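You operate a simulated robot arm through the tools that you are given. There is no shell and no other tool.

The job below is to be done with a simulated robot arm. You get a single attempt, and the scene is never put back.

Task
The hand hole cover sits askew: slacken the tight wing nuts, then tighten all four in number order. Where these are worked on the way, their far stop is far enough and under half their travel is too little: wing nut four.

It is judged by the outcome, as a careful person would: the job done as asked, and still so three seconds after it is handed in. It fails if anything else is knocked over, pushed out of place, dropped, spilled or broken. A push-on lid holds only when it is set on centred and level and pressed home; a screw cap is set on level and turned clockwise until tight.

Robot
A 7-joint arm with a two-finger parallel gripper, fixed in place. Base frame: the origin is at the foot of the arm, x ahead of it, y to its left, z up. Readings come in cm, degrees, newtons and seconds.
Its first joint turns from -132.0 to 132.0 degrees. Payload 3.91 kg.
Tool frame: the origin (TCP) lies between the finger pads and is the grasp point; the fingertips stand 3 cm ahead of it; z points along the fingers, y is the line along which they close. The gripper opens to 11 cm. The fingers are 2 cm wide and 1 cm thick; the gripper's body (4.8 by 11.2 cm) begins 5.5 cm behind the TCP.
Orientation is that of the tool frame in the base frame, as [roll, pitch, yaw] about the fixed x, y, z axes, in that order (R = Rz(yaw) Ry(pitch) Rx(roll)). With the fingers straight down and closing along the base's y, the tool's x points along the base's -x, its y along +y and its z along -z.

Tools
- The arm moves only by the tool send_rows. Its argument "steps" is a list of rows, each a list of 2 entries, a list of its own where there are three numbers: the shift along the tool's x, y, z in units of 150 mm (1.0 is 150 mm), then the turn, a rotation vector about the tool's x, y, z in units of 45 degrees (1.0 is 45 degrees). In form: [[[dx, dy, dz], [rx, ry, rz]], ...]. A call has 1 to 20 rows; each row is the pose to reach, as a shift and turn from the pose commanded when the call began, along the tool's axes at that moment. "hand" is the opening, from 0 (shut) to 1 (fully open), set as the call begins (left out, the last holds). A call with a number of a shift or a turn outside -1 to 1 is refused whole. Rows are played at 5 a second. More than 5 cm and 8.6 degrees between two rows, or a gripper value outside its range, and nothing of the call is played. Where a pose cannot be reached the arm comes as near as it can. A force on the tool above 40 N (or 10 N above the force at the start of the call, whichever is more), or a blocked arm, ends the call early, and 0.2 s more pass. Each finger travels about 10.8 cm/s and halts on what it meets, pressing with about 23 N; the grip force reading is that of the motor and also rises with nothing between the fingers. The clock runs only during rows and for 0.2 s after the last one: add rows that repeat a pose to give the fingers time. The reply holds the time, the measured pose of the TCP, the force on the tool along the base axes, the opening and the grip force, in the units named above and with some noise, with the torque about the TCP (base axes, N m) and any sound that the robot's microphone picked up.
- Cameras (640 x 400 px; columns grow to the right, rows downward): "scene" is fixed at [40.04, 49.98, 154.11]; the picture's right is [0.50, 0.86, 0.00], its down [0.67, -0.39, -0.63] and it looks along [-0.55, 0.32, -0.78] (base axes); focal length 246 px, centre (320, 200). "wrist" rides on the gripper at [7.2, 1.7, -10.3] in the tool frame; the picture's right is [-0.23, 0.97, 0.00], its down [-0.76, -0.18, -0.62] and it looks along [-0.61, -0.14, 0.78] (tool axes); focal length 222 px, centre (320, 200). There is no depth. A picture from a camera that has moved, and an enlarged one, comes with that camera's place and axes in the base frame and with its lens.
- get_image(camera): a new picture of that camera. The clock stands still meanwhile.
- zoom(camera, box): a new picture of the part [left, top, right, bottom] of that camera's present view, enlarged. The clock stands still meanwhile.
- hand_in(): hands the job in; it is judged then, once.

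Nothing tells you positions but the pictures and the camera data. Unless the task says otherwise, let go and move clear before handing in.

The tools are called after "Request:" by a JSON object that holds its "fn" and its "kwargs". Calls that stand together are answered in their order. send_rows: Moves the arm, as the interface text tells. Its arguments: {"type":"object","properties":{"steps":{"type":"array","items":{"type":"array"}},"hand":{"type":"number"}},"required":["steps"]} The other tools are called the same way: get_image (camera) takes a picture; zoom (camera, box) takes an enlarged picture of a part of a camera's view; hand_in () hands the job in.

At the start:

```text
time: 0.0
tcp_pos: [14.67, 68.54, 129.63]
ee_rot: [-180.0, 0.0, 179.9]
wrist_force: [0.0, -0.6, 0.3]
moment: [0.0, 0.01, 0.02]
opening: 11.0
gripper_force: 0.0
```

scene: 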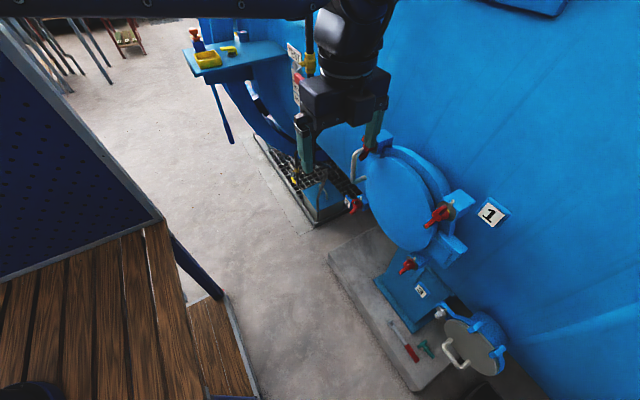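
wrist: 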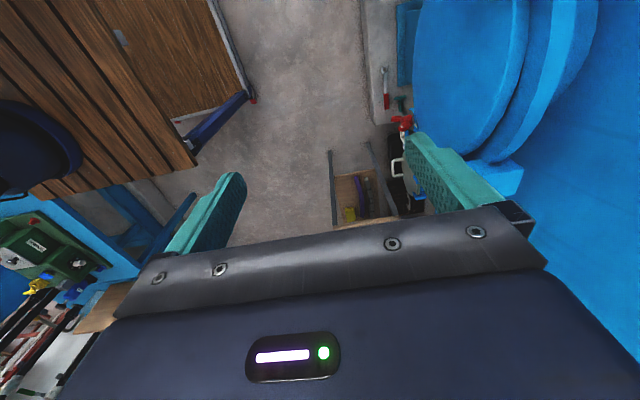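

I see a round blue hand hole cover on a blue vessel wall, with red wing nuts around it and number plates beside them. I'll take closer views before moving.

Request:
{"fn": "zoom", "kwargs": {"camera": "scene", "box": [330, 120, 530, 290]}}

Request:
{"fn": "zoom", "kwargs": {"camera": "scene", "box": [280, 0, 440, 230]}}

Request:
{"fn": "zoom", "kwargs": {"camera": "wrist", "box": [360, 0, 620, 220]}}

```text
2.35 times, centred on (430, 205) of scene
camera zoom: at [40.04, 49.98, 154.11], right [0.5, 0.86, 0.0], down [0.67, -0.39, -0.63], along [-0.55, 0.32, -0.78], focal length 580 px, centre (61, 188)
```

zoom: 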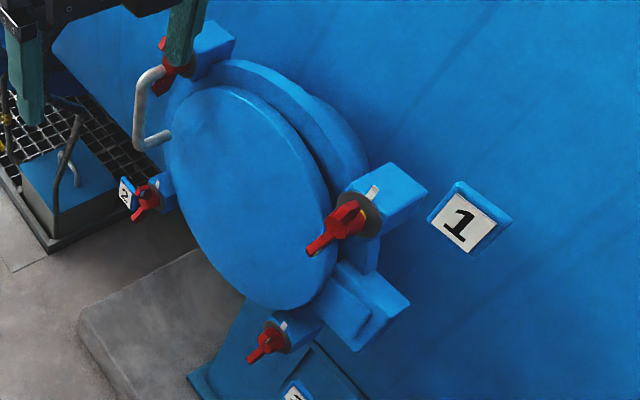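

```text
1.74 times, centred on (360, 115) of scene
camera zoom: at [40.04, 49.98, 154.11], right [0.5, 0.86, 0.0], down [0.67, -0.39, -0.63], along [-0.55, 0.32, -0.78], focal length 429 px, centre (250, 348)
```

zoom: 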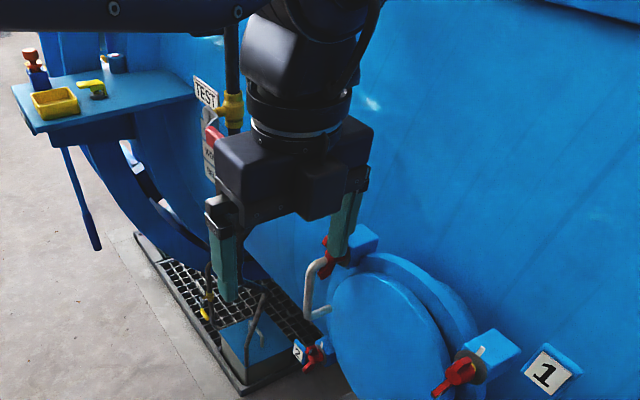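

```text
1.82 times, centred on (490, 110) of wrist
camera zoom: at [7.52, 70.32, 140.0], right [0.23, 0.97, 0.0], down [0.76, -0.18, 0.62], along [0.61, -0.14, -0.78], focal length 404 px, centre (11, 364)
```

zoom: 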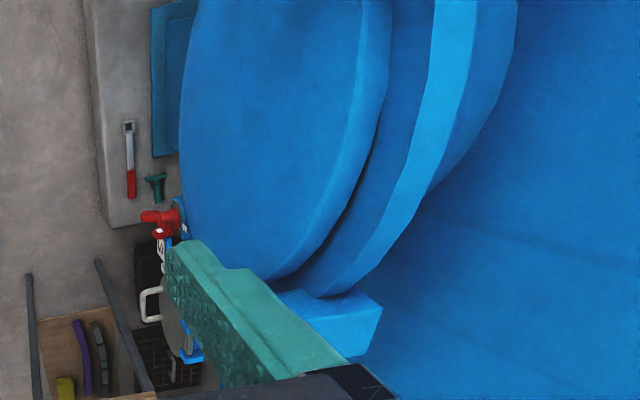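

The cover faces -y. Its four red wing nuts sit roughly at x about 3 and 27, z about 90 and 114, y about 85. I'll back the gripper off and tip it toward the wall so the wrist camera can see the whole cover.

Request:
{"fn": "send_rows", "kwargs": {"hand": 0.5, "steps": [[[0, -0.11, 0], [-0.1667, 0, 0]], [[0, -0.22, 0], [-0.333, 0, 0]], [[0, -0.33, 0], [-0.5, 0, 0]], [[0, -0.44, 0], [-0.667, 0, 0]], [[0, -0.55, 0], [-0.833, 0, 0]], [[0, -0.66, 0], [-1, 0, 0]], [[0, -0.66, 0], [-1, 0, 0]]]}}

```text
time: 1.6
tcp_pos: [14.73, 58.7, 129.63]
ee_rot: [134.9, 0.1, 180.0]
wrist_force: [0.7, -0.2, 0.5]
moment: [0.0, 0.03, 0.0]
opening: 5.5
gripper_force: 0.1
```

The tool is now tilted 45° toward the wall with nothing touched. I'll finish the turn to horizontal and move back for an overview.

Request:
{"fn": "send_rows", "kwargs": {"steps": [[[0.13, -0.125, 0.03], [-0.1667, 0, 0]], [[0.26, -0.25, 0.06], [-0.333, 0, 0]], [[0.39, -0.375, 0.09], [-0.5, 0, 0]], [[0.52, -0.5, 0.12], [-0.667, 0, 0]], [[0.65, -0.625, 0.15], [-0.833, 0, 0]], [[0.8, -0.75, 0.19], [-1, 0, 0]], [[0.8, -0.75, 0.19], [-1, 0, 0]], [[0.8, -0.75, 0.19], [-1, 0, 0]]]}}

Request:
{"fn": "get_image", "kwargs": {"camera": "wrist"}}

Request:
{"fn": "get_image", "kwargs": {"camera": "scene"}}

```text
time: 3.4
tcp_pos: [2.87, 52.69, 119.75]
ee_rot: [89.9, 0.0, 179.9]
wrist_force: [-0.6, -0.5, 0.2]
moment: [-0.03, 0.01, -0.1]
opening: 5.48
gripper_force: 0.0
out of reach, approached as far as the arm can: row 2
```

```text
taken
camera wrist: at [-4.31, 42.56, 121.44], right [0.23, 0.0, 0.97], down [0.76, -0.62, -0.18], along [0.61, 0.78, -0.14], focal length 222 px, centre (320, 200)
```

wrist: 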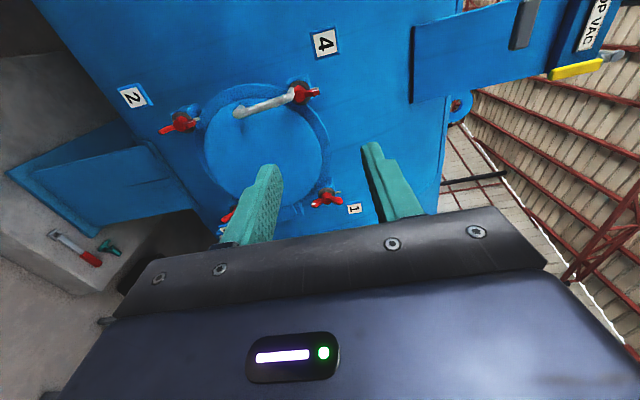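

```text
taken
```

scene: 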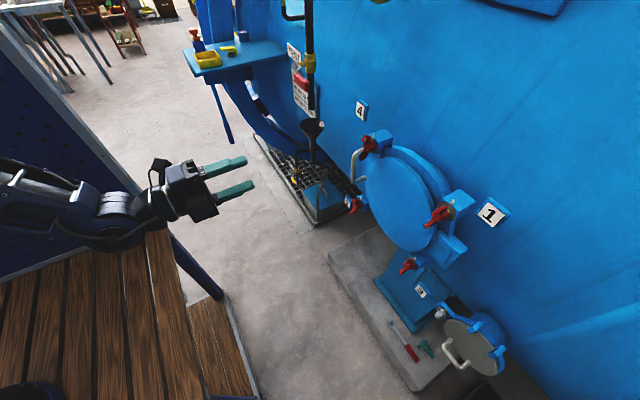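

Request:
{"fn": "zoom", "kwargs": {"camera": "wrist", "box": [110, 20, 370, 230]}}

Request:
{"fn": "zoom", "kwargs": {"camera": "scene", "box": [330, 90, 520, 300]}}

Request:
{"fn": "zoom", "kwargs": {"camera": "scene", "box": [340, 120, 400, 220]}}

Request:
{"fn": "zoom", "kwargs": {"camera": "scene", "box": [390, 180, 490, 300]}}

```text
1.90 times, centred on (240, 125) of wrist
camera zoom: at [-4.31, 42.56, 121.44], right [0.23, 0.0, 0.97], down [0.76, -0.62, -0.18], along [0.61, 0.78, -0.14], focal length 423 px, centre (472, 343)
```

zoom: 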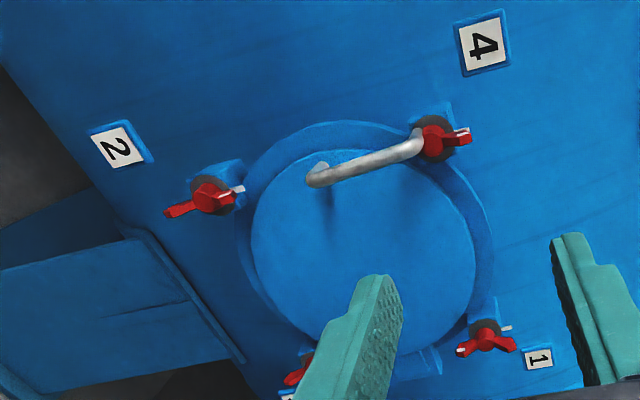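

```text
1.90 times, centred on (425, 195) of scene
camera zoom: at [40.04, 49.98, 154.11], right [0.5, 0.86, 0.0], down [0.67, -0.39, -0.63], along [-0.55, 0.32, -0.78], focal length 469 px, centre (120, 210)
```

zoom: 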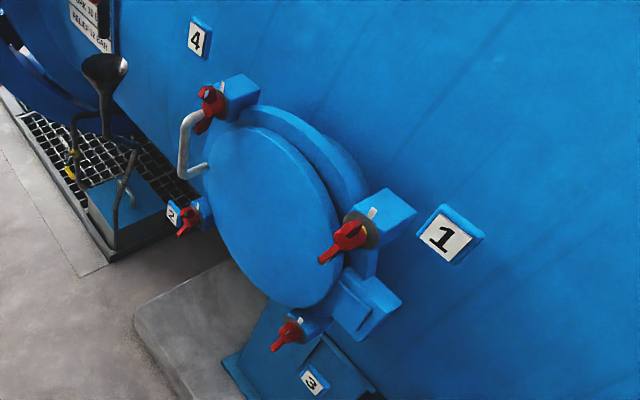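

```text
4.00 times, centred on (370, 170) of scene
camera zoom: at [40.04, 49.98, 154.11], right [0.5, 0.86, 0.0], down [0.67, -0.39, -0.63], along [-0.55, 0.32, -0.78], focal length 986 px, centre (120, 320)
```

zoom: 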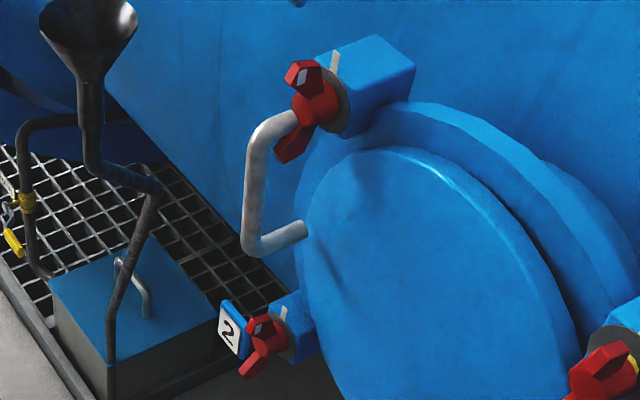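

```text
3.33 times, centred on (440, 240) of scene
camera zoom: at [40.04, 49.98, 154.11], right [0.5, 0.86, 0.0], down [0.67, -0.39, -0.63], along [-0.55, 0.32, -0.78], focal length 822 px, centre (-80, 67)
```

zoom: 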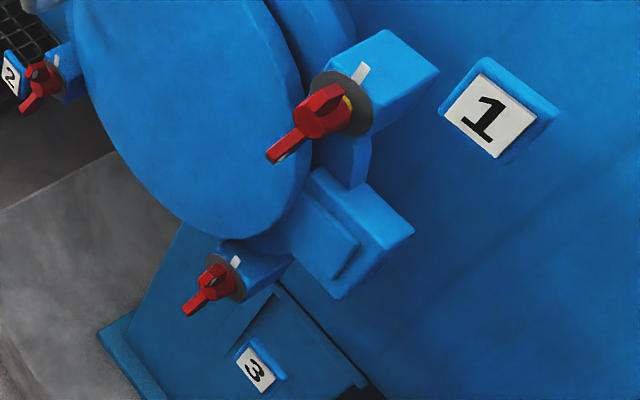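

All four wing nuts are placed now: 1 at upper right, 2 lower left, 3 lower right, 4 upper left, with a bent handle beside nut 4. I'll move closer to read the wing angles and index marks.

Request:
{"fn": "send_rows", "kwargs": {"hand": 1, "steps": [[[-0.03, -0.05, 0.3], [0, 0, 0]], [[-0.07, -0.15, 0.6], [0, 0, 0]], [[-0.1, -0.23, 0.9], [0, 0, 0]], [[-0.1, -0.23, 0.95], [0, 0, 0]], [[-0.1, -0.23, 0.95], [0, 0, 0]]]}}

Request:
{"fn": "get_image", "kwargs": {"camera": "wrist"}}

Request:
{"fn": "get_image", "kwargs": {"camera": "scene"}}

```text
time: 4.6
tcp_pos: [3.93, 66.89, 116.17]
ee_rot: [90.0, -0.1, 179.9]
wrist_force: [-0.3, 0.1, 0.6]
moment: [0.02, 0.0, 0.01]
opening: 10.99
gripper_force: 0.0
```

```text
taken
camera wrist: at [-3.07, 56.71, 117.91], right [0.23, 0.0, 0.97], down [0.76, -0.62, -0.18], along [0.61, 0.78, -0.14], focal length 222 px, centre (320, 200)
```

wrist: 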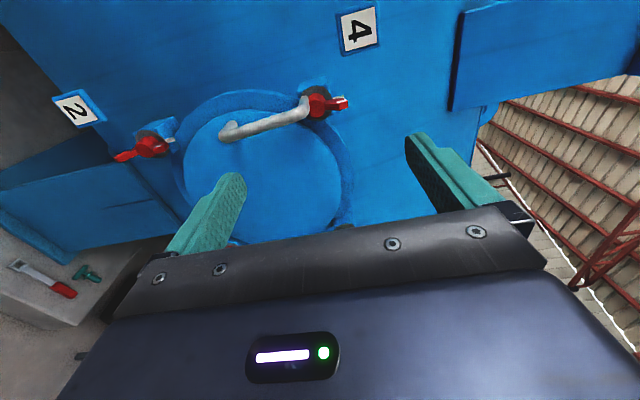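

```text
taken
```

scene: 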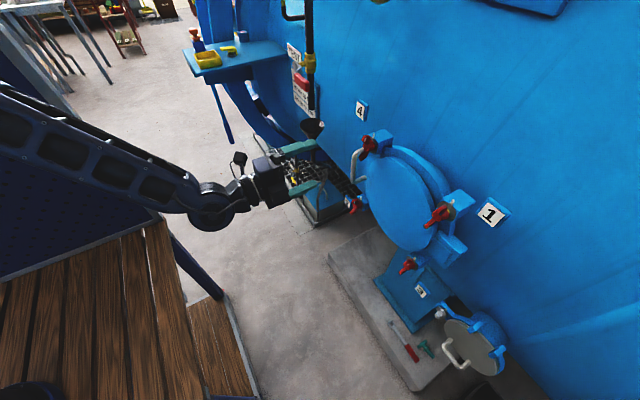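

Request:
{"fn": "zoom", "kwargs": {"camera": "wrist", "box": [270, 60, 380, 140]}}

Request:
{"fn": "zoom", "kwargs": {"camera": "wrist", "box": [90, 100, 200, 180]}}

Request:
{"fn": "zoom", "kwargs": {"camera": "scene", "box": [350, 125, 390, 165]}}

Request:
{"fn": "zoom", "kwargs": {"camera": "scene", "box": [420, 190, 470, 240]}}

Request:
{"fn": "zoom", "kwargs": {"camera": "scene", "box": [390, 245, 430, 285]}}

Request:
{"fn": "zoom", "kwargs": {"camera": "scene", "box": [335, 185, 375, 225]}}

```text
5.00 times, centred on (325, 100) of wrist
camera zoom: at [-3.07, 56.71, 117.91], right [0.23, 0.0, 0.97], down [0.76, -0.62, -0.18], along [0.61, 0.78, -0.14], focal length 1111 px, centre (295, 700)
```

zoom: 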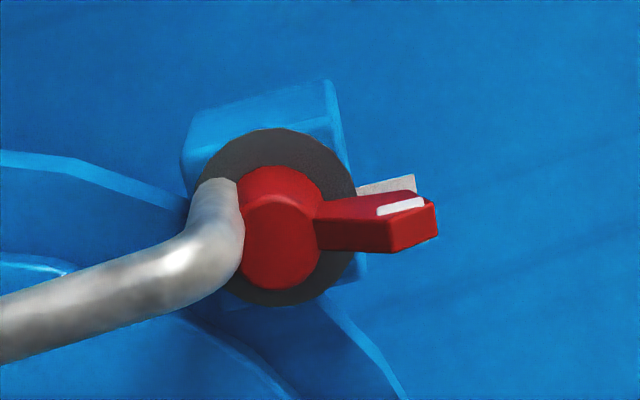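

```text
5.00 times, centred on (145, 140) of wrist
camera zoom: at [-3.07, 56.71, 117.91], right [0.23, 0.0, 0.97], down [0.76, -0.62, -0.18], along [0.61, 0.78, -0.14], focal length 1111 px, centre (1195, 500)
```

zoom: 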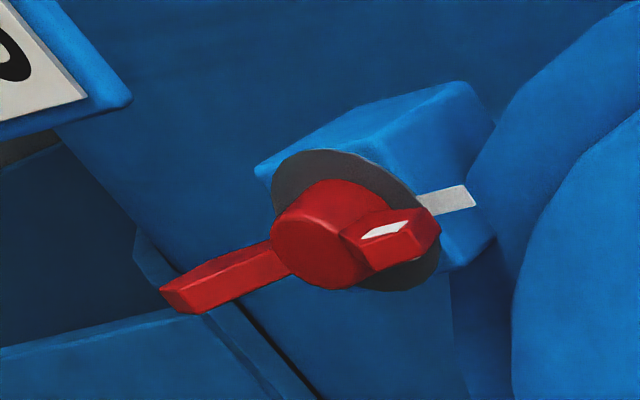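

```text
10.00 times, centred on (370, 145) of scene
camera zoom: at [40.04, 49.98, 154.11], right [0.5, 0.86, 0.0], down [0.67, -0.39, -0.63], along [-0.55, 0.32, -0.78], focal length 2465 px, centre (-180, 750)
```

zoom: 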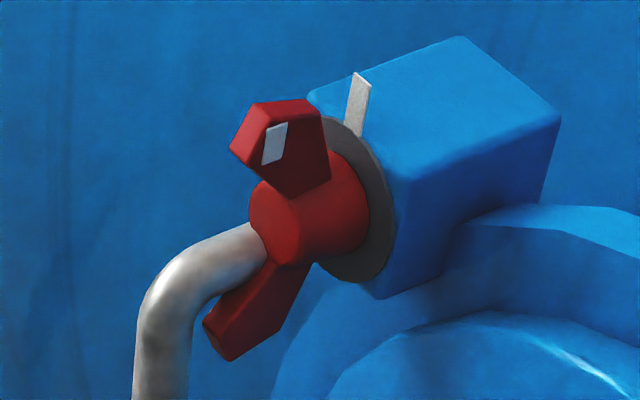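

```text
8.00 times, centred on (445, 215) of scene
camera zoom: at [40.04, 49.98, 154.11], right [0.5, 0.86, 0.0], down [0.67, -0.39, -0.63], along [-0.55, 0.32, -0.78], focal length 1972 px, centre (-680, 80)
```

zoom: 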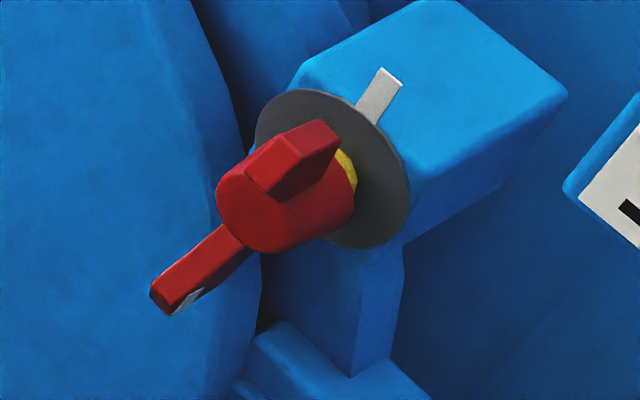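

```text
10.00 times, centred on (410, 265) of scene
camera zoom: at [40.04, 49.98, 154.11], right [0.5, 0.86, 0.0], down [0.67, -0.39, -0.63], along [-0.55, 0.32, -0.78], focal length 2465 px, centre (-580, -450)
```

zoom: 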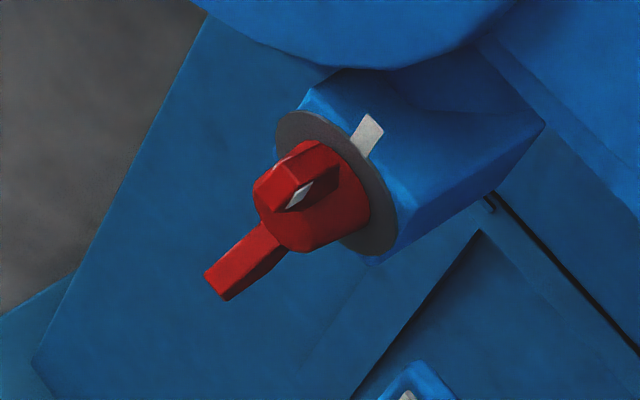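

```text
10.00 times, centred on (355, 205) of scene
camera zoom: at [40.04, 49.98, 154.11], right [0.5, 0.86, 0.0], down [0.67, -0.39, -0.63], along [-0.55, 0.32, -0.78], focal length 2465 px, centre (-30, 150)
```

zoom: 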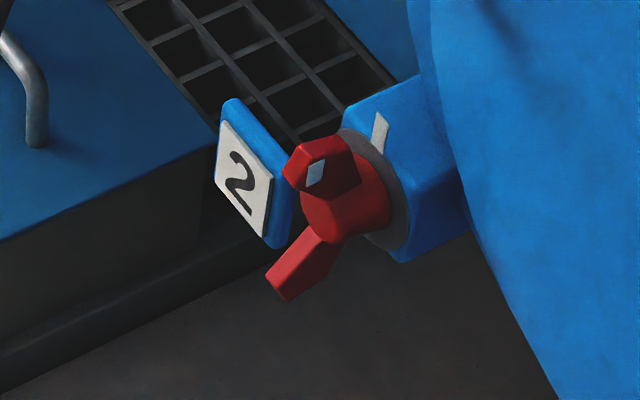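

The index marks at the top and the white wing marks line up on nuts 2, 3 and 4, so those three read as tight. Nut 1 is turned half around and shows a yellow band, so it is the loose one. I'll turn the wrist so the camera is above and go closer to nut 4.

Request:
{"fn": "send_rows", "kwargs": {"steps": [[[0, 0, 0.02], [0, 0, 0.1667]], [[0, 0, 0.05], [0, 0, 0.333]], [[0, 0, 0.08], [0, 0, 0.5]], [[0, 0, 0.11], [0, 0, 0.667]], [[0, 0, 0.14], [0, 0, 0.833]], [[0, 0, 0.17], [0, 0, 1]], [[0, 0, 0.2], [0, 0, 1]]]}}

Request:
{"fn": "send_rows", "kwargs": {"steps": [[[0, 0, 0.02], [0, 0, 0.1667]], [[0, 0, 0.05], [0, 0, 0.333]], [[0, 0, 0.08], [0, 0, 0.5]], [[0, 0, 0.11], [0, 0, 0.667]], [[0, 0, 0.14], [0, 0, 0.833]], [[0, 0, 0.17], [0, 0, 1]], [[0, 0, 0.2], [0, 0, 1]]]}}

Request:
{"fn": "get_image", "kwargs": {"camera": "wrist"}}

Request:
{"fn": "zoom", "kwargs": {"camera": "wrist", "box": [240, 60, 400, 160]}}

Request:
{"fn": "get_image", "kwargs": {"camera": "scene"}}

```text
time: 6.2
tcp_pos: [4.11, 69.91, 116.29]
ee_rot: [89.9, -45.0, -179.9]
wrist_force: [0.5, 0.1, 0.2]
moment: [0.0, 0.0, -0.02]
opening: 11.02
gripper_force: 0.1
```

```text
time: 7.8
tcp_pos: [-0.73, 70.29, 121.55]
ee_rot: [114.8, -86.8, 151.2]
wrist_force: [0.5, -0.4, 0.5]
moment: [0.02, -0.04, 0.01]
opening: 11.0
gripper_force: 0.1
out of reach, approached as far as the arm can: row 4, 5, 6, 7
```

```text
taken
camera wrist: at [-0.01, 60.22, 129.08], right [0.98, -0.07, -0.18], down [-0.18, -0.63, -0.75], along [-0.06, 0.77, -0.63], focal length 222 px, centre (320, 200)
```

wrist: 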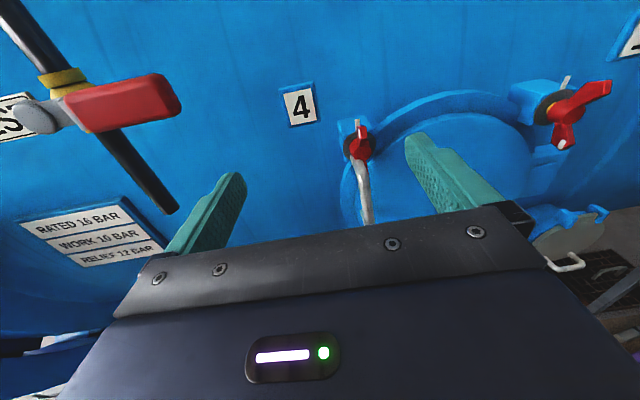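

```text
4.00 times, centred on (320, 110) of wrist
camera zoom: at [-0.01, 60.22, 129.08], right [0.98, -0.07, -0.18], down [-0.18, -0.63, -0.75], along [-0.06, 0.77, -0.63], focal length 888 px, centre (320, 560)
```

zoom: 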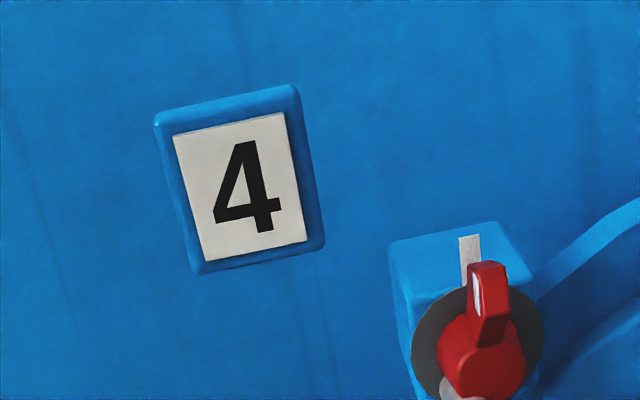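

```text
taken
```

scene: 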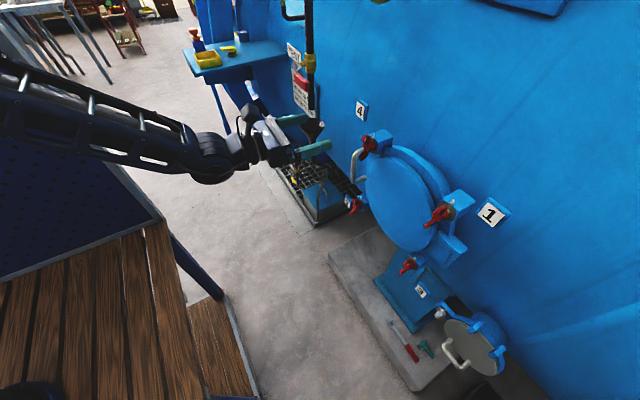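

The wrist can't turn quite that far at this spot, so I'll unwind it and try the other way, with the camera to the left and then below.

Request:
{"fn": "send_rows", "kwargs": {"steps": [[[0, 0, 0], [0, 0, -0.1667]], [[0, 0, 0], [0, 0, -0.333]], [[0, 0, 0], [0, 0, -0.5]], [[0, 0, 0], [0, 0, -0.667]], [[0, 0, 0], [0, 0, -0.833]], [[0, 0, 0], [0, 0, -1]], [[0, 0, 0], [0, 0, -1]]]}}

Request:
{"fn": "send_rows", "kwargs": {"steps": [[[0, 0, 0], [0, 0, -0.1667]], [[0, 0, 0], [0, 0, -0.333]], [[0, 0, 0], [0, 0, -0.5]], [[0, 0, 0], [0, 0, -0.667]], [[0, 0, 0], [0, 0, -0.833]], [[0, 0, 0], [0, 0, -1]], [[0, 0, 0], [0, 0, -1]]]}}

Request:
{"fn": "send_rows", "kwargs": {"steps": [[[0, 0, 0], [0, 0, -0.1667]], [[0, 0, 0], [0, 0, -0.333]], [[0, 0, 0], [0, 0, -0.5]], [[0, 0, 0], [0, 0, -0.667]], [[0, 0, 0], [0, 0, -0.833]], [[0, 0, 0], [0, 0, -1]], [[0, 0, 0], [0, 0, -1]]]}}

Request:
{"fn": "send_rows", "kwargs": {"steps": [[[0, 0, 0], [0, 0, -0.1667]], [[0, 0, 0], [0, 0, -0.333]], [[0, 0, 0], [0, 0, -0.5]], [[0, 0, 0], [0, 0, -0.667]], [[0, 0, 0], [0, 0, -0.833]], [[0, 0, 0], [0, 0, -1]], [[0, 0, 0], [0, 0, -1]]]}}

Request:
{"fn": "get_image", "kwargs": {"camera": "wrist"}}

Request:
{"fn": "zoom", "kwargs": {"camera": "wrist", "box": [240, 60, 400, 160]}}

Request:
{"fn": "get_image", "kwargs": {"camera": "scene"}}

```text
time: 9.4
tcp_pos: [-0.92, 70.22, 121.7]
ee_rot: [91.8, -41.9, 174.7]
wrist_force: [-0.5, -1.0, 0.5]
moment: [0.0, -0.02, 0.04]
opening: 10.98
gripper_force: 0.1
```

```text
time: 11.0
tcp_pos: [-0.97, 70.31, 121.55]
ee_rot: [91.3, 3.0, 175.9]
wrist_force: [-0.5, 0.2, 0.5]
moment: [0.0, -0.03, 0.01]
opening: 11.0
gripper_force: 0.1
```

```text
time: 12.6
tcp_pos: [-0.92, 70.2, 121.77]
ee_rot: [92.1, 48.1, 177.4]
wrist_force: [0.6, -1.0, -0.2]
moment: [0.0, -0.02, -0.01]
opening: 11.01
gripper_force: 0.0
```

```text
time: 14.4
tcp_pos: [1.26, 69.97, 123.89]
ee_rot: [121.2, 88.9, -153.2]
wrist_force: [0.5, -0.2, 0.9]
moment: [-0.01, 0.0, 0.02]
opening: 10.99
gripper_force: 0.2
stopped in row 7: the arm was blocked; the commanded pose is now the measured one
```

```text
taken
camera wrist: at [-1.17, 59.94, 116.84], right [-0.97, 0.08, 0.24], down [0.14, -0.63, 0.76], along [0.21, 0.77, 0.6], focal length 222 px, centre (320, 200)
```

wrist: 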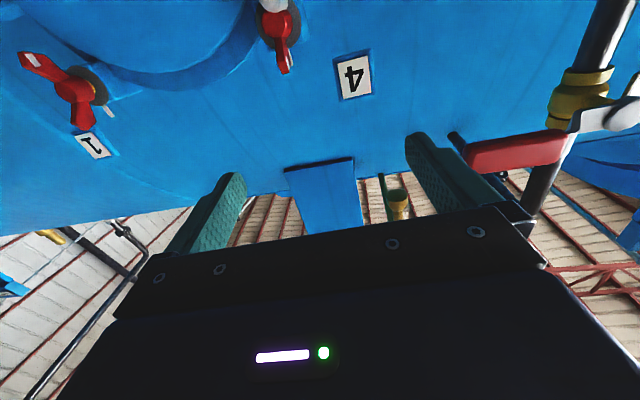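

```text
4.00 times, centred on (320, 110) of wrist
camera zoom: at [-1.17, 59.94, 116.84], right [-0.97, 0.08, 0.24], down [0.14, -0.63, 0.76], along [0.21, 0.77, 0.6], focal length 888 px, centre (320, 560)
```

zoom: 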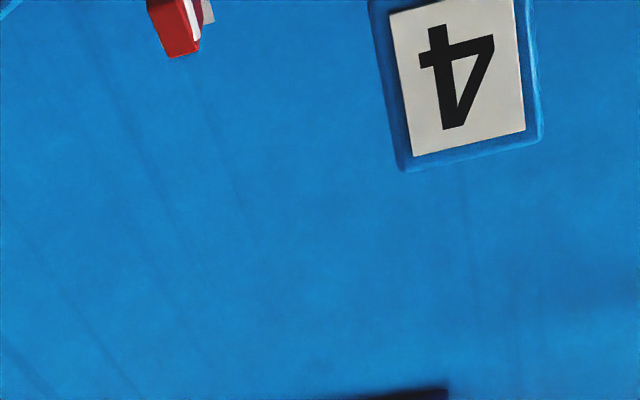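

```text
taken
```

scene: 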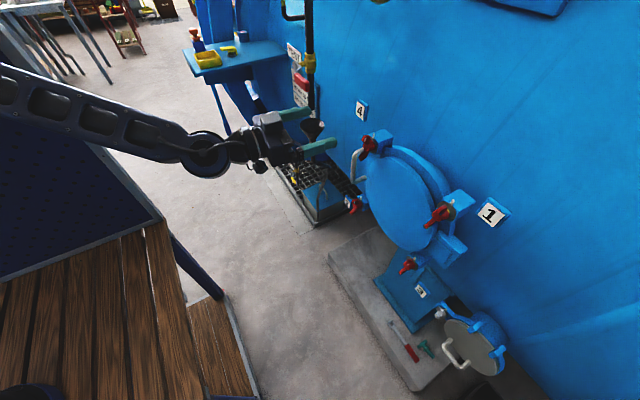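

Turning the wrist is limited to about ±90° from camera-left here, so pushing the wings around may suit better than twisting. I'll return to camera-left with closed fingers and look at nut 4 and the handle up close.

Request:
{"fn": "send_rows", "kwargs": {"hand": 0, "steps": [[[0.05, -0.05, 0], [0, 0, 0.1667]], [[0.1, -0.1, 0], [0, 0, 0.333]], [[0.15, -0.2, 0], [0, 0, 0.5]], [[0.2, -0.25, 0], [0, 0, 0.667]], [[0.25, -0.3, 0], [0, 0, 0.833]], [[0.33, -0.4, 0], [0, 0, 1]], [[0.33, -0.4, 0], [0, 0, 1]]]}}

Request:
{"fn": "send_rows", "kwargs": {"steps": [[[0, 0, 0], [0, 0, 0.1667]], [[0, 0, 0], [0, 0, 0.333]], [[0, 0, 0], [0, 0, 0.5]], [[0, 0, 0], [0, 0, 0.667]], [[0, 0, 0], [0, 0, 0.833]], [[0, 0, 0], [0, 0, 1]], [[0, 0, 0], [0, 0, 1]]]}}

```text
time: 16.0
tcp_pos: [6.08, 69.53, 118.55]
ee_rot: [90.9, 45.0, 176.5]
wrist_force: [-0.9, 0.5, -0.5]
moment: [0.02, 0.01, -0.01]
opening: 0.0
gripper_force: 22.9
```

```text
time: 17.6
tcp_pos: [6.21, 69.66, 118.54]
ee_rot: [90.6, 0.0, 175.9]
wrist_force: [-0.2, 0.1, -0.7]
moment: [-0.05, 0.04, 0.0]
opening: 0.0
gripper_force: 22.8
```

Request:
{"fn": "send_rows", "kwargs": {"steps": [[[-0.03, -0.1, 0.1], [-0.013, 0.045, 0]], [[-0.08, -0.2, 0.25], [-0.013, 0.091, 0]], [[-0.12, -0.2, 0.4], [-0.013, 0.091, 0]], [[-0.12, -0.2, 0.4], [-0.013, 0.091, 0]]]}}

Request:
{"fn": "get_image", "kwargs": {"camera": "wrist"}}

Request:
{"fn": "zoom", "kwargs": {"camera": "wrist", "box": [240, 40, 400, 140]}}

Request:
{"fn": "zoom", "kwargs": {"camera": "scene", "box": [340, 110, 400, 170]}}

```text
time: 18.6
tcp_pos: [8.21, 75.29, 115.66]
ee_rot: [90.0, 0.1, -180.0]
wrist_force: [-0.9, -0.3, -0.5]
moment: [-0.01, 0.0, -0.01]
opening: 0.02
gripper_force: 23.1
```

```text
taken
camera wrist: at [1.16, 65.12, 117.39], right [0.23, 0.0, 0.97], down [0.76, -0.62, -0.18], along [0.61, 0.78, -0.14], focal length 222 px, centre (320, 200)
```

wrist: 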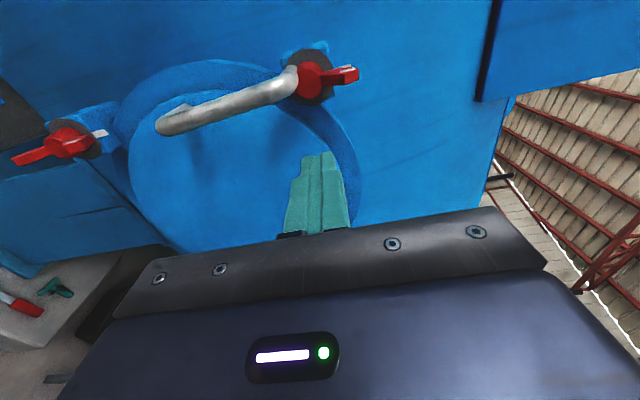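

```text
4.00 times, centred on (320, 90) of wrist
camera zoom: at [1.16, 65.12, 117.39], right [0.23, 0.0, 0.97], down [0.76, -0.62, -0.18], along [0.61, 0.78, -0.14], focal length 888 px, centre (320, 640)
```

zoom: 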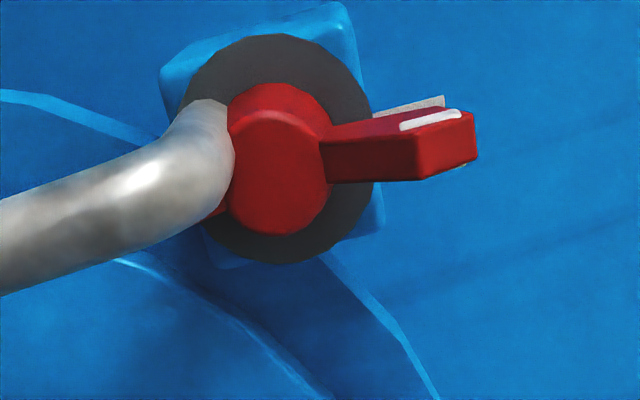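

```text
6.67 times, centred on (370, 140) of scene
camera zoom: at [40.04, 49.98, 154.11], right [0.5, 0.86, 0.0], down [0.67, -0.39, -0.63], along [-0.55, 0.32, -0.78], focal length 1643 px, centre (-13, 600)
```

zoom: 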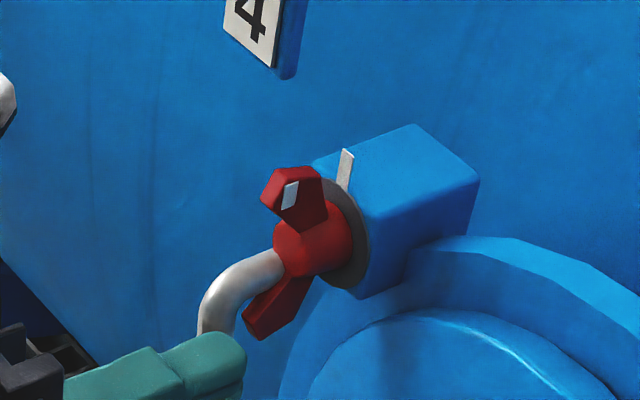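

The fingertip is about 9 cm from nut 4. Its hub face is near (4.6, 83.5, 115.9), and the vertical wings reach about 3.2 cm out and 2 cm forward, with the handle bend to its lower left. I'll bring the closed fingers in to the right of the top wing, ready to push it anticlockwise.

Request:
{"fn": "send_rows", "kwargs": {"steps": [[[0.05, 0.1, 0], [0, 0, 0]], [[0.07, 0.183, 0], [0, 0, 0]], [[0.07, 0.183, 0.1], [0, 0, 0]], [[0.07, 0.183, 0.2], [0, 0, 0]], [[0.07, 0.183, 0.28], [0, 0, 0]], [[0.07, 0.183, 0.33], [0, 0, 0]], [[0.07, 0.183, 0.33], [0, 0, 0]]]}}

Request:
{"fn": "get_image", "kwargs": {"camera": "wrist"}}

Request:
{"fn": "zoom", "kwargs": {"camera": "scene", "box": [330, 100, 420, 180]}}

```text
time: 20.2
tcp_pos: [7.32, 80.23, 118.39]
ee_rot: [90.1, 0.1, -179.9]
wrist_force: [-0.6, 0.7, 0.2]
moment: [-0.02, 0.0, -0.01]
opening: 0.01
gripper_force: 23.3
```

```text
taken
camera wrist: at [0.14, 70.05, 120.1], right [0.23, 0.0, 0.97], down [0.76, -0.62, -0.18], along [0.61, 0.78, -0.14], focal length 222 px, centre (320, 200)
```

wrist: 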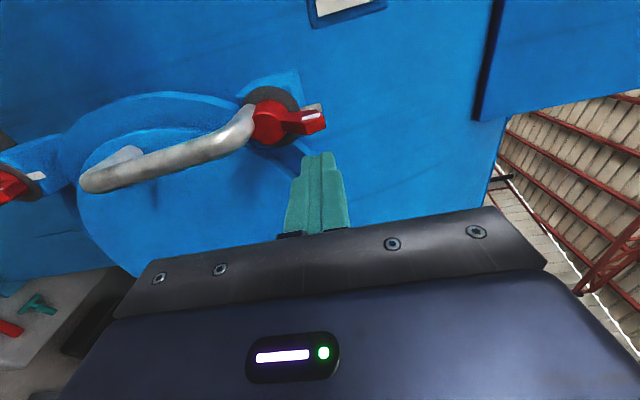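

```text
5.00 times, centred on (375, 140) of scene
camera zoom: at [40.04, 49.98, 154.11], right [0.5, 0.86, 0.0], down [0.67, -0.39, -0.63], along [-0.55, 0.32, -0.78], focal length 1232 px, centre (45, 500)
```

zoom: 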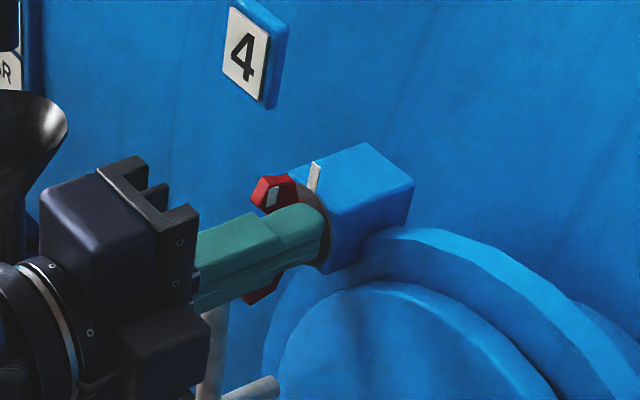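

Request:
{"fn": "send_rows", "kwargs": {"steps": [[[0.03, 0, 0], [0, 0, 0]], [[0.06, 0, 0], [0, 0, 0]], [[0.085, 0, 0], [0, 0, 0]], [[0.11, 0, 0], [0, 0, 0]], [[0.13, 0, 0], [0, 0, 0]], [[0.13, 0, 0], [0, 0, 0]]]}}

Request:
{"fn": "zoom", "kwargs": {"camera": "wrist", "box": [220, 60, 380, 160]}}

```text
time: 21.6
tcp_pos: [5.3, 80.29, 118.23]
ee_rot: [90.1, 0.1, 180.0]
wrist_force: [1.6, -0.2, 2.0]
moment: [0.05, -0.02, -0.04]
opening: 0.0
gripper_force: 22.4
```

```text
4.00 times, centred on (300, 110) of wrist
camera zoom: at [-1.81, 70.08, 120.01], right [0.23, 0.0, 0.97], down [0.76, -0.62, -0.18], along [0.61, 0.78, -0.14], focal length 888 px, centre (400, 560)
```

zoom: 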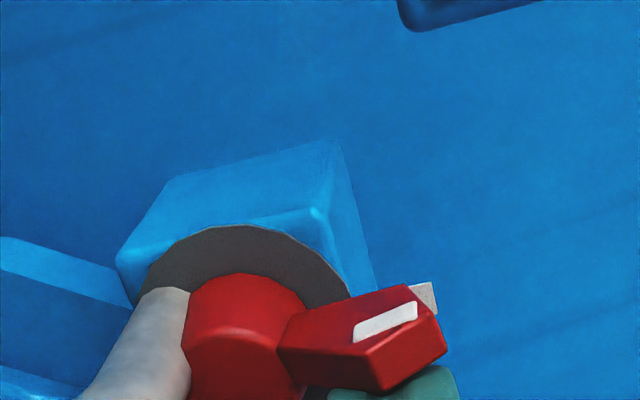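

The nut turns with only about 2 N of push. I'll carry the wing around the arc to about 90°.

Request:
{"fn": "send_rows", "kwargs": {"steps": [[[0.023, 0.015, 0], [0, 0, 0]], [[0.046, 0.02, 0], [0, 0, 0]], [[0.079, 0.018, 0], [0, 0, 0]], [[0.112, 0.009, 0], [0, 0, 0]], [[0.143, -0.011, 0], [0, 0, 0]], [[0.171, -0.037, 0], [0, 0, 0]], [[0.191, -0.07, 0], [0, 0, 0]], [[0.191, -0.07, 0], [0, 0, 0]]]}}

Request:
{"fn": "zoom", "kwargs": {"camera": "wrist", "box": [220, 60, 420, 200]}}

Request:
{"fn": "zoom", "kwargs": {"camera": "scene", "box": [330, 100, 420, 180]}}

```text
time: 23.4
tcp_pos: [2.58, 80.26, 117.3]
ee_rot: [90.0, 0.1, 180.0]
wrist_force: [-0.2, -0.2, -0.6]
moment: [-0.01, -0.02, -0.01]
opening: 0.0
gripper_force: 23.3
```

```text
2.86 times, centred on (320, 130) of wrist
camera zoom: at [-4.61, 70.09, 118.97], right [0.23, 0.0, 0.97], down [0.76, -0.62, -0.18], along [0.61, 0.78, -0.14], focal length 635 px, centre (320, 400)
```

zoom: 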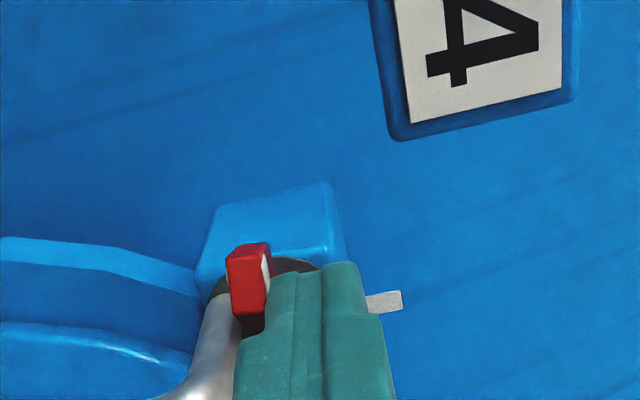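

```text
5.00 times, centred on (375, 140) of scene
camera zoom: at [40.04, 49.98, 154.11], right [0.5, 0.86, 0.0], down [0.67, -0.39, -0.63], along [-0.55, 0.32, -0.78], focal length 1232 px, centre (45, 500)
```

zoom: 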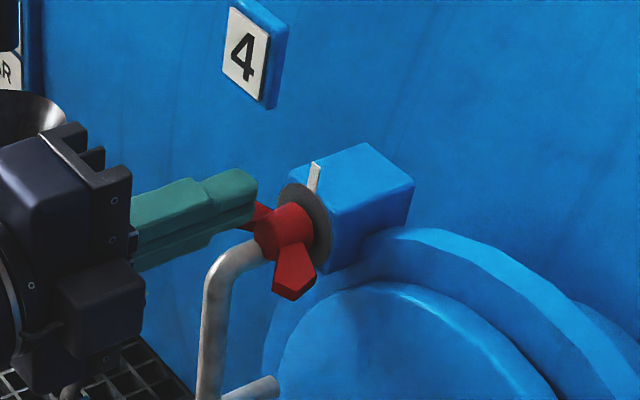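

Nut 4 has turned about 90° and the other wing is now at the right. I'll carry on down the left side toward 150°.

Request:
{"fn": "send_rows", "kwargs": {"steps": [[[0.013, -0.012, 0], [0, 0, 0]], [[0.024, -0.025, 0], [0, 0, 0]], [[0.034, -0.043, 0], [0, 0, 0]], [[0.042, -0.061, 0], [0, 0, 0]], [[0.046, -0.085, 0], [0, 0, 0]], [[0.047, -0.108, 0], [0, 0, 0]], [[0.047, -0.108, 0], [0, 0, 0]]]}}

Request:
{"fn": "zoom", "kwargs": {"camera": "wrist", "box": [220, 60, 420, 200]}}

Request:
{"fn": "zoom", "kwargs": {"camera": "scene", "box": [330, 100, 420, 180]}}

```text
time: 25.0
tcp_pos: [1.88, 80.28, 115.59]
ee_rot: [90.0, 0.0, 179.9]
wrist_force: [-1.4, -0.2, 0.5]
moment: [0.06, -0.02, 0.04]
opening: 0.0
gripper_force: 23.2
```

```text
2.86 times, centred on (320, 130) of wrist
camera zoom: at [-5.3, 70.1, 117.37], right [0.23, 0.0, 0.97], down [0.76, -0.62, -0.18], along [0.61, 0.78, -0.14], focal length 635 px, centre (320, 400)
```

zoom: 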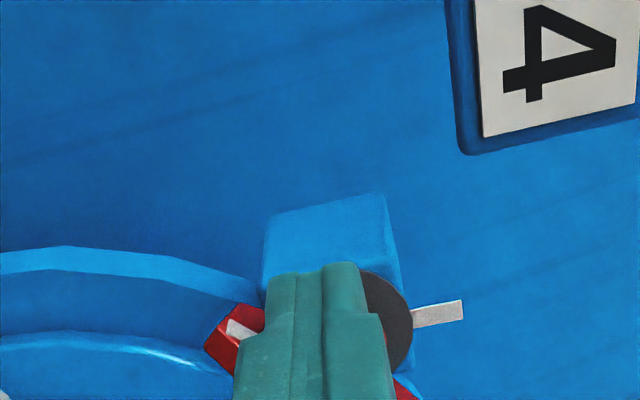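

```text
5.00 times, centred on (375, 140) of scene
camera zoom: at [40.04, 49.98, 154.11], right [0.5, 0.86, 0.0], down [0.67, -0.39, -0.63], along [-0.55, 0.32, -0.78], focal length 1232 px, centre (45, 500)
```

zoom: 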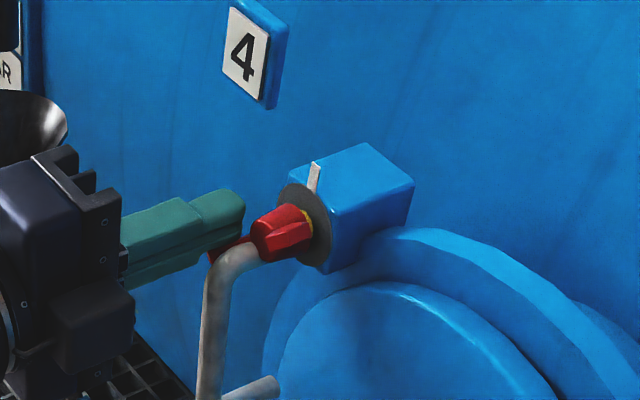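

The wing is at about 130° with the yellow band starting to show. To stay clear of the handle I'll withdraw and push the other wing, now at upper right, from its lower-right side.

Request:
{"fn": "send_rows", "kwargs": {"steps": [[[-0.01, 0, -0.12], [0, 0, 0]], [[-0.01, 0, -0.33], [0, 0, 0]], [[-0.2, -0.01, -0.33], [0, 0, 0]], [[-0.433, -0.035, -0.33], [0, 0, 0]], [[-0.433, -0.035, -0.33], [0, 0, 0]], [[-0.433, -0.035, -0.2], [0, 0, 0]], [[-0.433, -0.035, -0.02], [0, 0, 0]], [[-0.433, -0.035, -0.02], [0, 0, 0]]]}}

Request:
{"fn": "zoom", "kwargs": {"camera": "wrist", "box": [200, 40, 420, 200]}}

Request:
{"fn": "zoom", "kwargs": {"camera": "scene", "box": [330, 100, 420, 180]}}

```text
time: 26.8
tcp_pos: [8.32, 80.16, 115.21]
ee_rot: [90.0, 0.1, 179.9]
wrist_force: [-0.2, 0.0, -0.4]
moment: [0.05, 0.01, 0.02]
opening: 0.03
gripper_force: 22.6
```

```text
2.50 times, centred on (310, 120) of wrist
camera zoom: at [1.16, 69.89, 116.88], right [0.23, 0.0, 0.97], down [0.76, -0.62, -0.18], along [0.61, 0.78, -0.14], focal length 555 px, centre (345, 400)
```

zoom: 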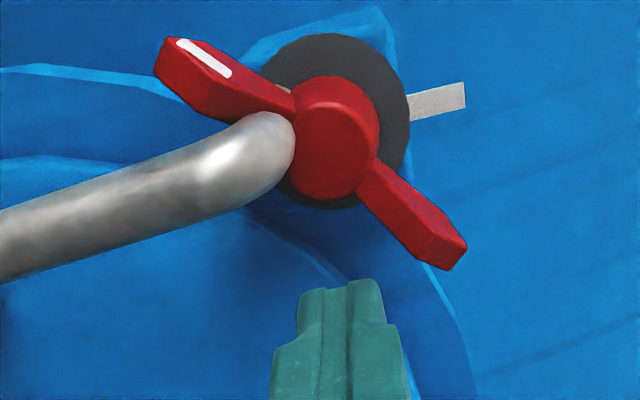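

```text
5.00 times, centred on (375, 140) of scene
camera zoom: at [40.04, 49.98, 154.11], right [0.5, 0.86, 0.0], down [0.67, -0.39, -0.63], along [-0.55, 0.32, -0.78], focal length 1232 px, centre (45, 500)
```

zoom: 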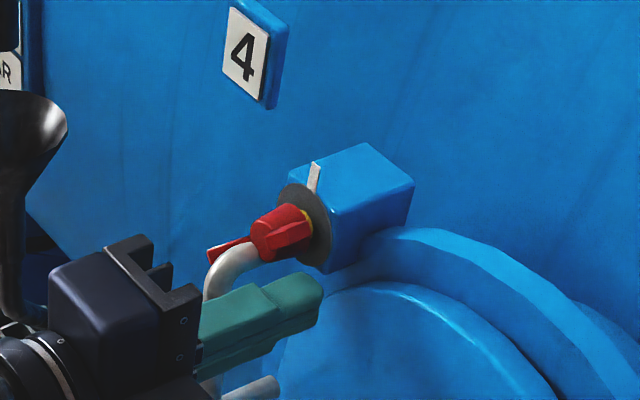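

Request:
{"fn": "send_rows", "kwargs": {"steps": [[[0.03, 0.02, 0], [0, 0, 0]], [[0.06, 0.042, 0], [0, 0, 0]], [[0.062, 0.074, 0], [0, 0, 0]], [[0.071, 0.107, 0], [0, 0, 0]], [[0.087, 0.13, 0], [0, 0, 0]], [[0.103, 0.153, 0], [0, 0, 0]], [[0.126, 0.17, 0], [0, 0, 0]], [[0.15, 0.187, 0], [0, 0, 0]], [[0.15, 0.187, 0], [0, 0, 0]]]}}

Request:
{"fn": "zoom", "kwargs": {"camera": "wrist", "box": [200, 40, 420, 200]}}

Request:
{"fn": "zoom", "kwargs": {"camera": "scene", "box": [330, 100, 420, 180]}}

```text
time: 28.8
tcp_pos: [6.14, 80.06, 117.97]
ee_rot: [90.0, 0.1, -179.9]
wrist_force: [-0.5, 0.3, 0.6]
moment: [0.01, -0.01, -0.05]
opening: 0.0
gripper_force: 23.0
```

```text
2.50 times, centred on (310, 120) of wrist
camera zoom: at [-1.07, 69.85, 119.65], right [0.23, 0.0, 0.97], down [0.76, -0.62, -0.18], along [0.61, 0.78, -0.14], focal length 555 px, centre (345, 400)
```

zoom: 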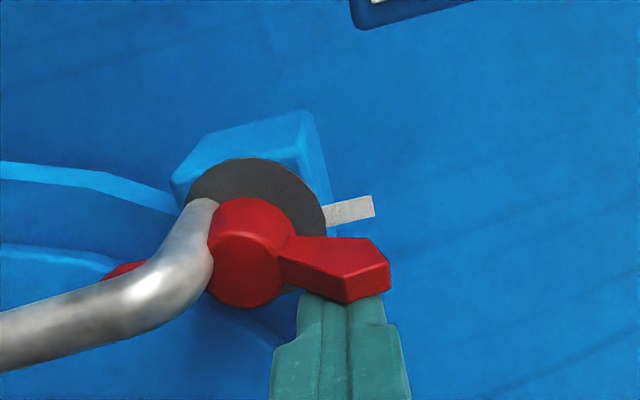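

```text
5.00 times, centred on (375, 140) of scene
camera zoom: at [40.04, 49.98, 154.11], right [0.5, 0.86, 0.0], down [0.67, -0.39, -0.63], along [-0.55, 0.32, -0.78], focal length 1232 px, centre (45, 500)
```

zoom: 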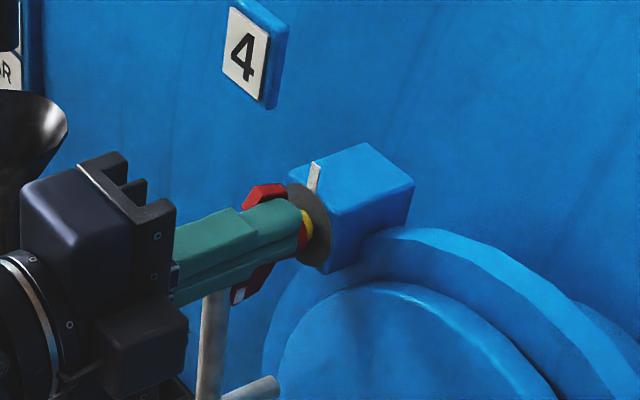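

Nut 4 is now about 180° loosened without meeting a stop. I'll keep pushing gently in search of the far stop.

Request:
{"fn": "send_rows", "kwargs": {"steps": [[[0.015, 0.017, 0], [0, 0, 0]], [[0.036, 0.031, 0], [0, 0, 0]], [[0.061, 0.042, 0], [0, 0, 0]], [[0.061, 0.042, 0], [0, 0, 0]]]}}

Request:
{"fn": "zoom", "kwargs": {"camera": "wrist", "box": [200, 40, 420, 200]}}

```text
time: 29.9
tcp_pos: [5.59, 80.1, 118.53]
ee_rot: [90.1, 0.1, 179.5]
wrist_force: [5.9, 1.3, -1.4]
moment: [0.1, -0.05, -0.13]
opening: 0.0
gripper_force: 23.1
stopped in row 4: the force on the tool passed its limit at 59 N (the readings are from after the stop); the commanded pose is now the measured one
```

```text
2.50 times, centred on (310, 120) of wrist
camera zoom: at [-1.52, 69.89, 120.3], right [0.23, 0.0, 0.97], down [0.76, -0.63, -0.18], along [0.61, 0.78, -0.14], focal length 555 px, centre (345, 400)
```

zoom: 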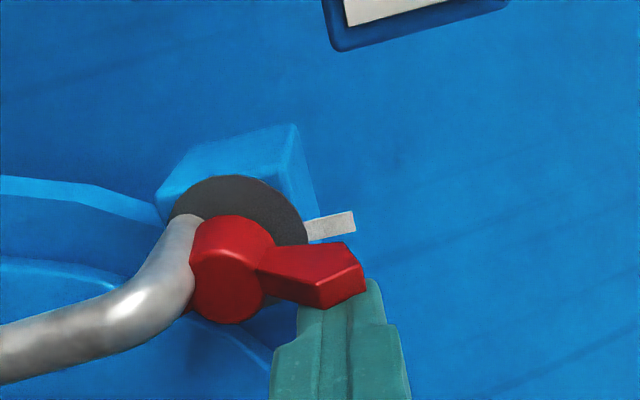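

Force rose sharply at about 180°, so that is nut 4's far stop and it is fully slack. Nut 2 at lower left is next; I'll back out and move down to look at it.

Request:
{"fn": "send_rows", "kwargs": {"steps": [[[-0.03, 0, -0.1], [0, 0.011, 0]], [[-0.06, 0, -0.3], [0, 0.011, 0]], [[-0.094, 0, -0.54], [0, 0.011, 0]], [[-0.094, -0.3, -0.54], [0, 0.011, 0]], [[-0.094, -0.6, -0.54], [0, 0.011, 0]], [[-0.094, -0.9, -0.54], [0, 0.011, 0]], [[-0.094, -0.9, -0.54], [0, 0.011, 0]]]}}

Request:
{"fn": "send_rows", "kwargs": {"steps": [[[0, -0.3, 0], [0, 0, 0]], [[0, -0.6, 0], [0, 0, 0]], [[0, -0.63, 0.1], [0, 0, 0]], [[0, -0.63, 0.2], [0, 0, 0]], [[0, -0.63, 0.2], [0, 0, 0]]]}}

Request:
{"fn": "get_image", "kwargs": {"camera": "wrist"}}

Request:
{"fn": "zoom", "kwargs": {"camera": "scene", "box": [320, 110, 440, 220]}}

```text
time: 31.5
tcp_pos: [6.74, 72.05, 105.01]
ee_rot: [90.1, 0.1, -180.0]
wrist_force: [-1.0, -0.4, -1.2]
moment: [0.0, -0.03, -0.04]
opening: 0.02
gripper_force: 22.8
```

```text
time: 32.7
tcp_pos: [6.92, 74.94, 95.56]
ee_rot: [90.2, 0.1, 180.0]
wrist_force: [0.4, -0.1, 0.1]
moment: [0.01, 0.03, 0.04]
opening: 0.01
gripper_force: 22.9
```

```text
taken
camera wrist: at [-0.24, 64.72, 97.3], right [0.23, 0.0, 0.97], down [0.76, -0.62, -0.18], along [0.61, 0.78, -0.14], focal length 222 px, centre (320, 200)
```

wrist: 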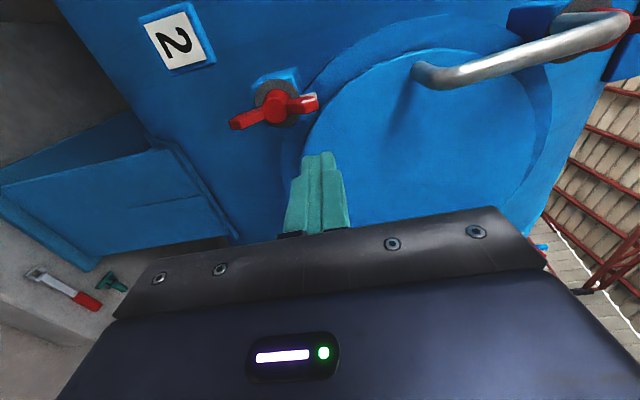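

```text
3.64 times, centred on (380, 165) of scene
camera zoom: at [40.04, 49.98, 154.11], right [0.5, 0.86, 0.0], down [0.67, -0.39, -0.63], along [-0.55, 0.32, -0.78], focal length 896 px, centre (102, 327)
```

zoom: 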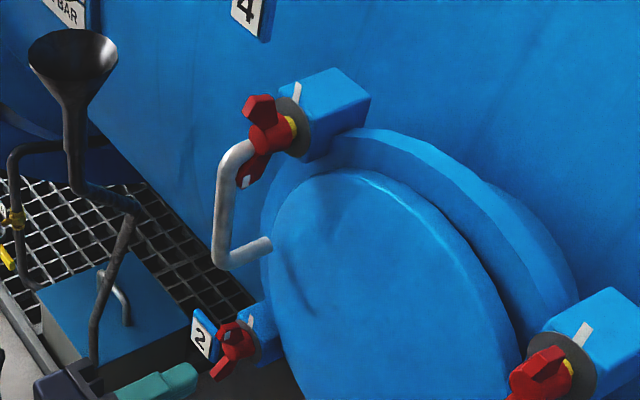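

Request:
{"fn": "zoom", "kwargs": {"camera": "wrist", "box": [210, 60, 370, 160]}}

Request:
{"fn": "zoom", "kwargs": {"camera": "scene", "box": [325, 180, 385, 230]}}

```text
4.00 times, centred on (290, 110) of wrist
camera zoom: at [-0.24, 64.72, 97.3], right [0.23, 0.0, 0.97], down [0.76, -0.62, -0.18], along [0.61, 0.78, -0.14], focal length 888 px, centre (440, 560)
```

zoom: 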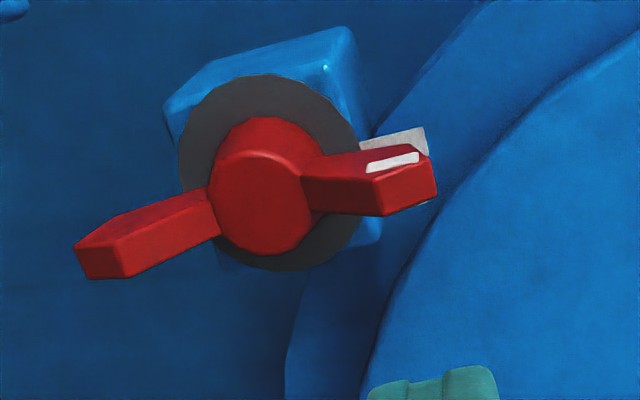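

```text
8.00 times, centred on (355, 205) of scene
camera zoom: at [40.04, 49.98, 154.11], right [0.5, 0.86, 0.0], down [0.67, -0.39, -0.63], along [-0.55, 0.32, -0.78], focal length 1972 px, centre (40, 160)
```

zoom: 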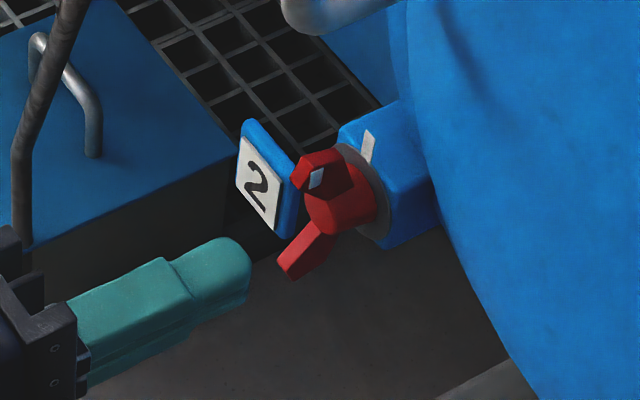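

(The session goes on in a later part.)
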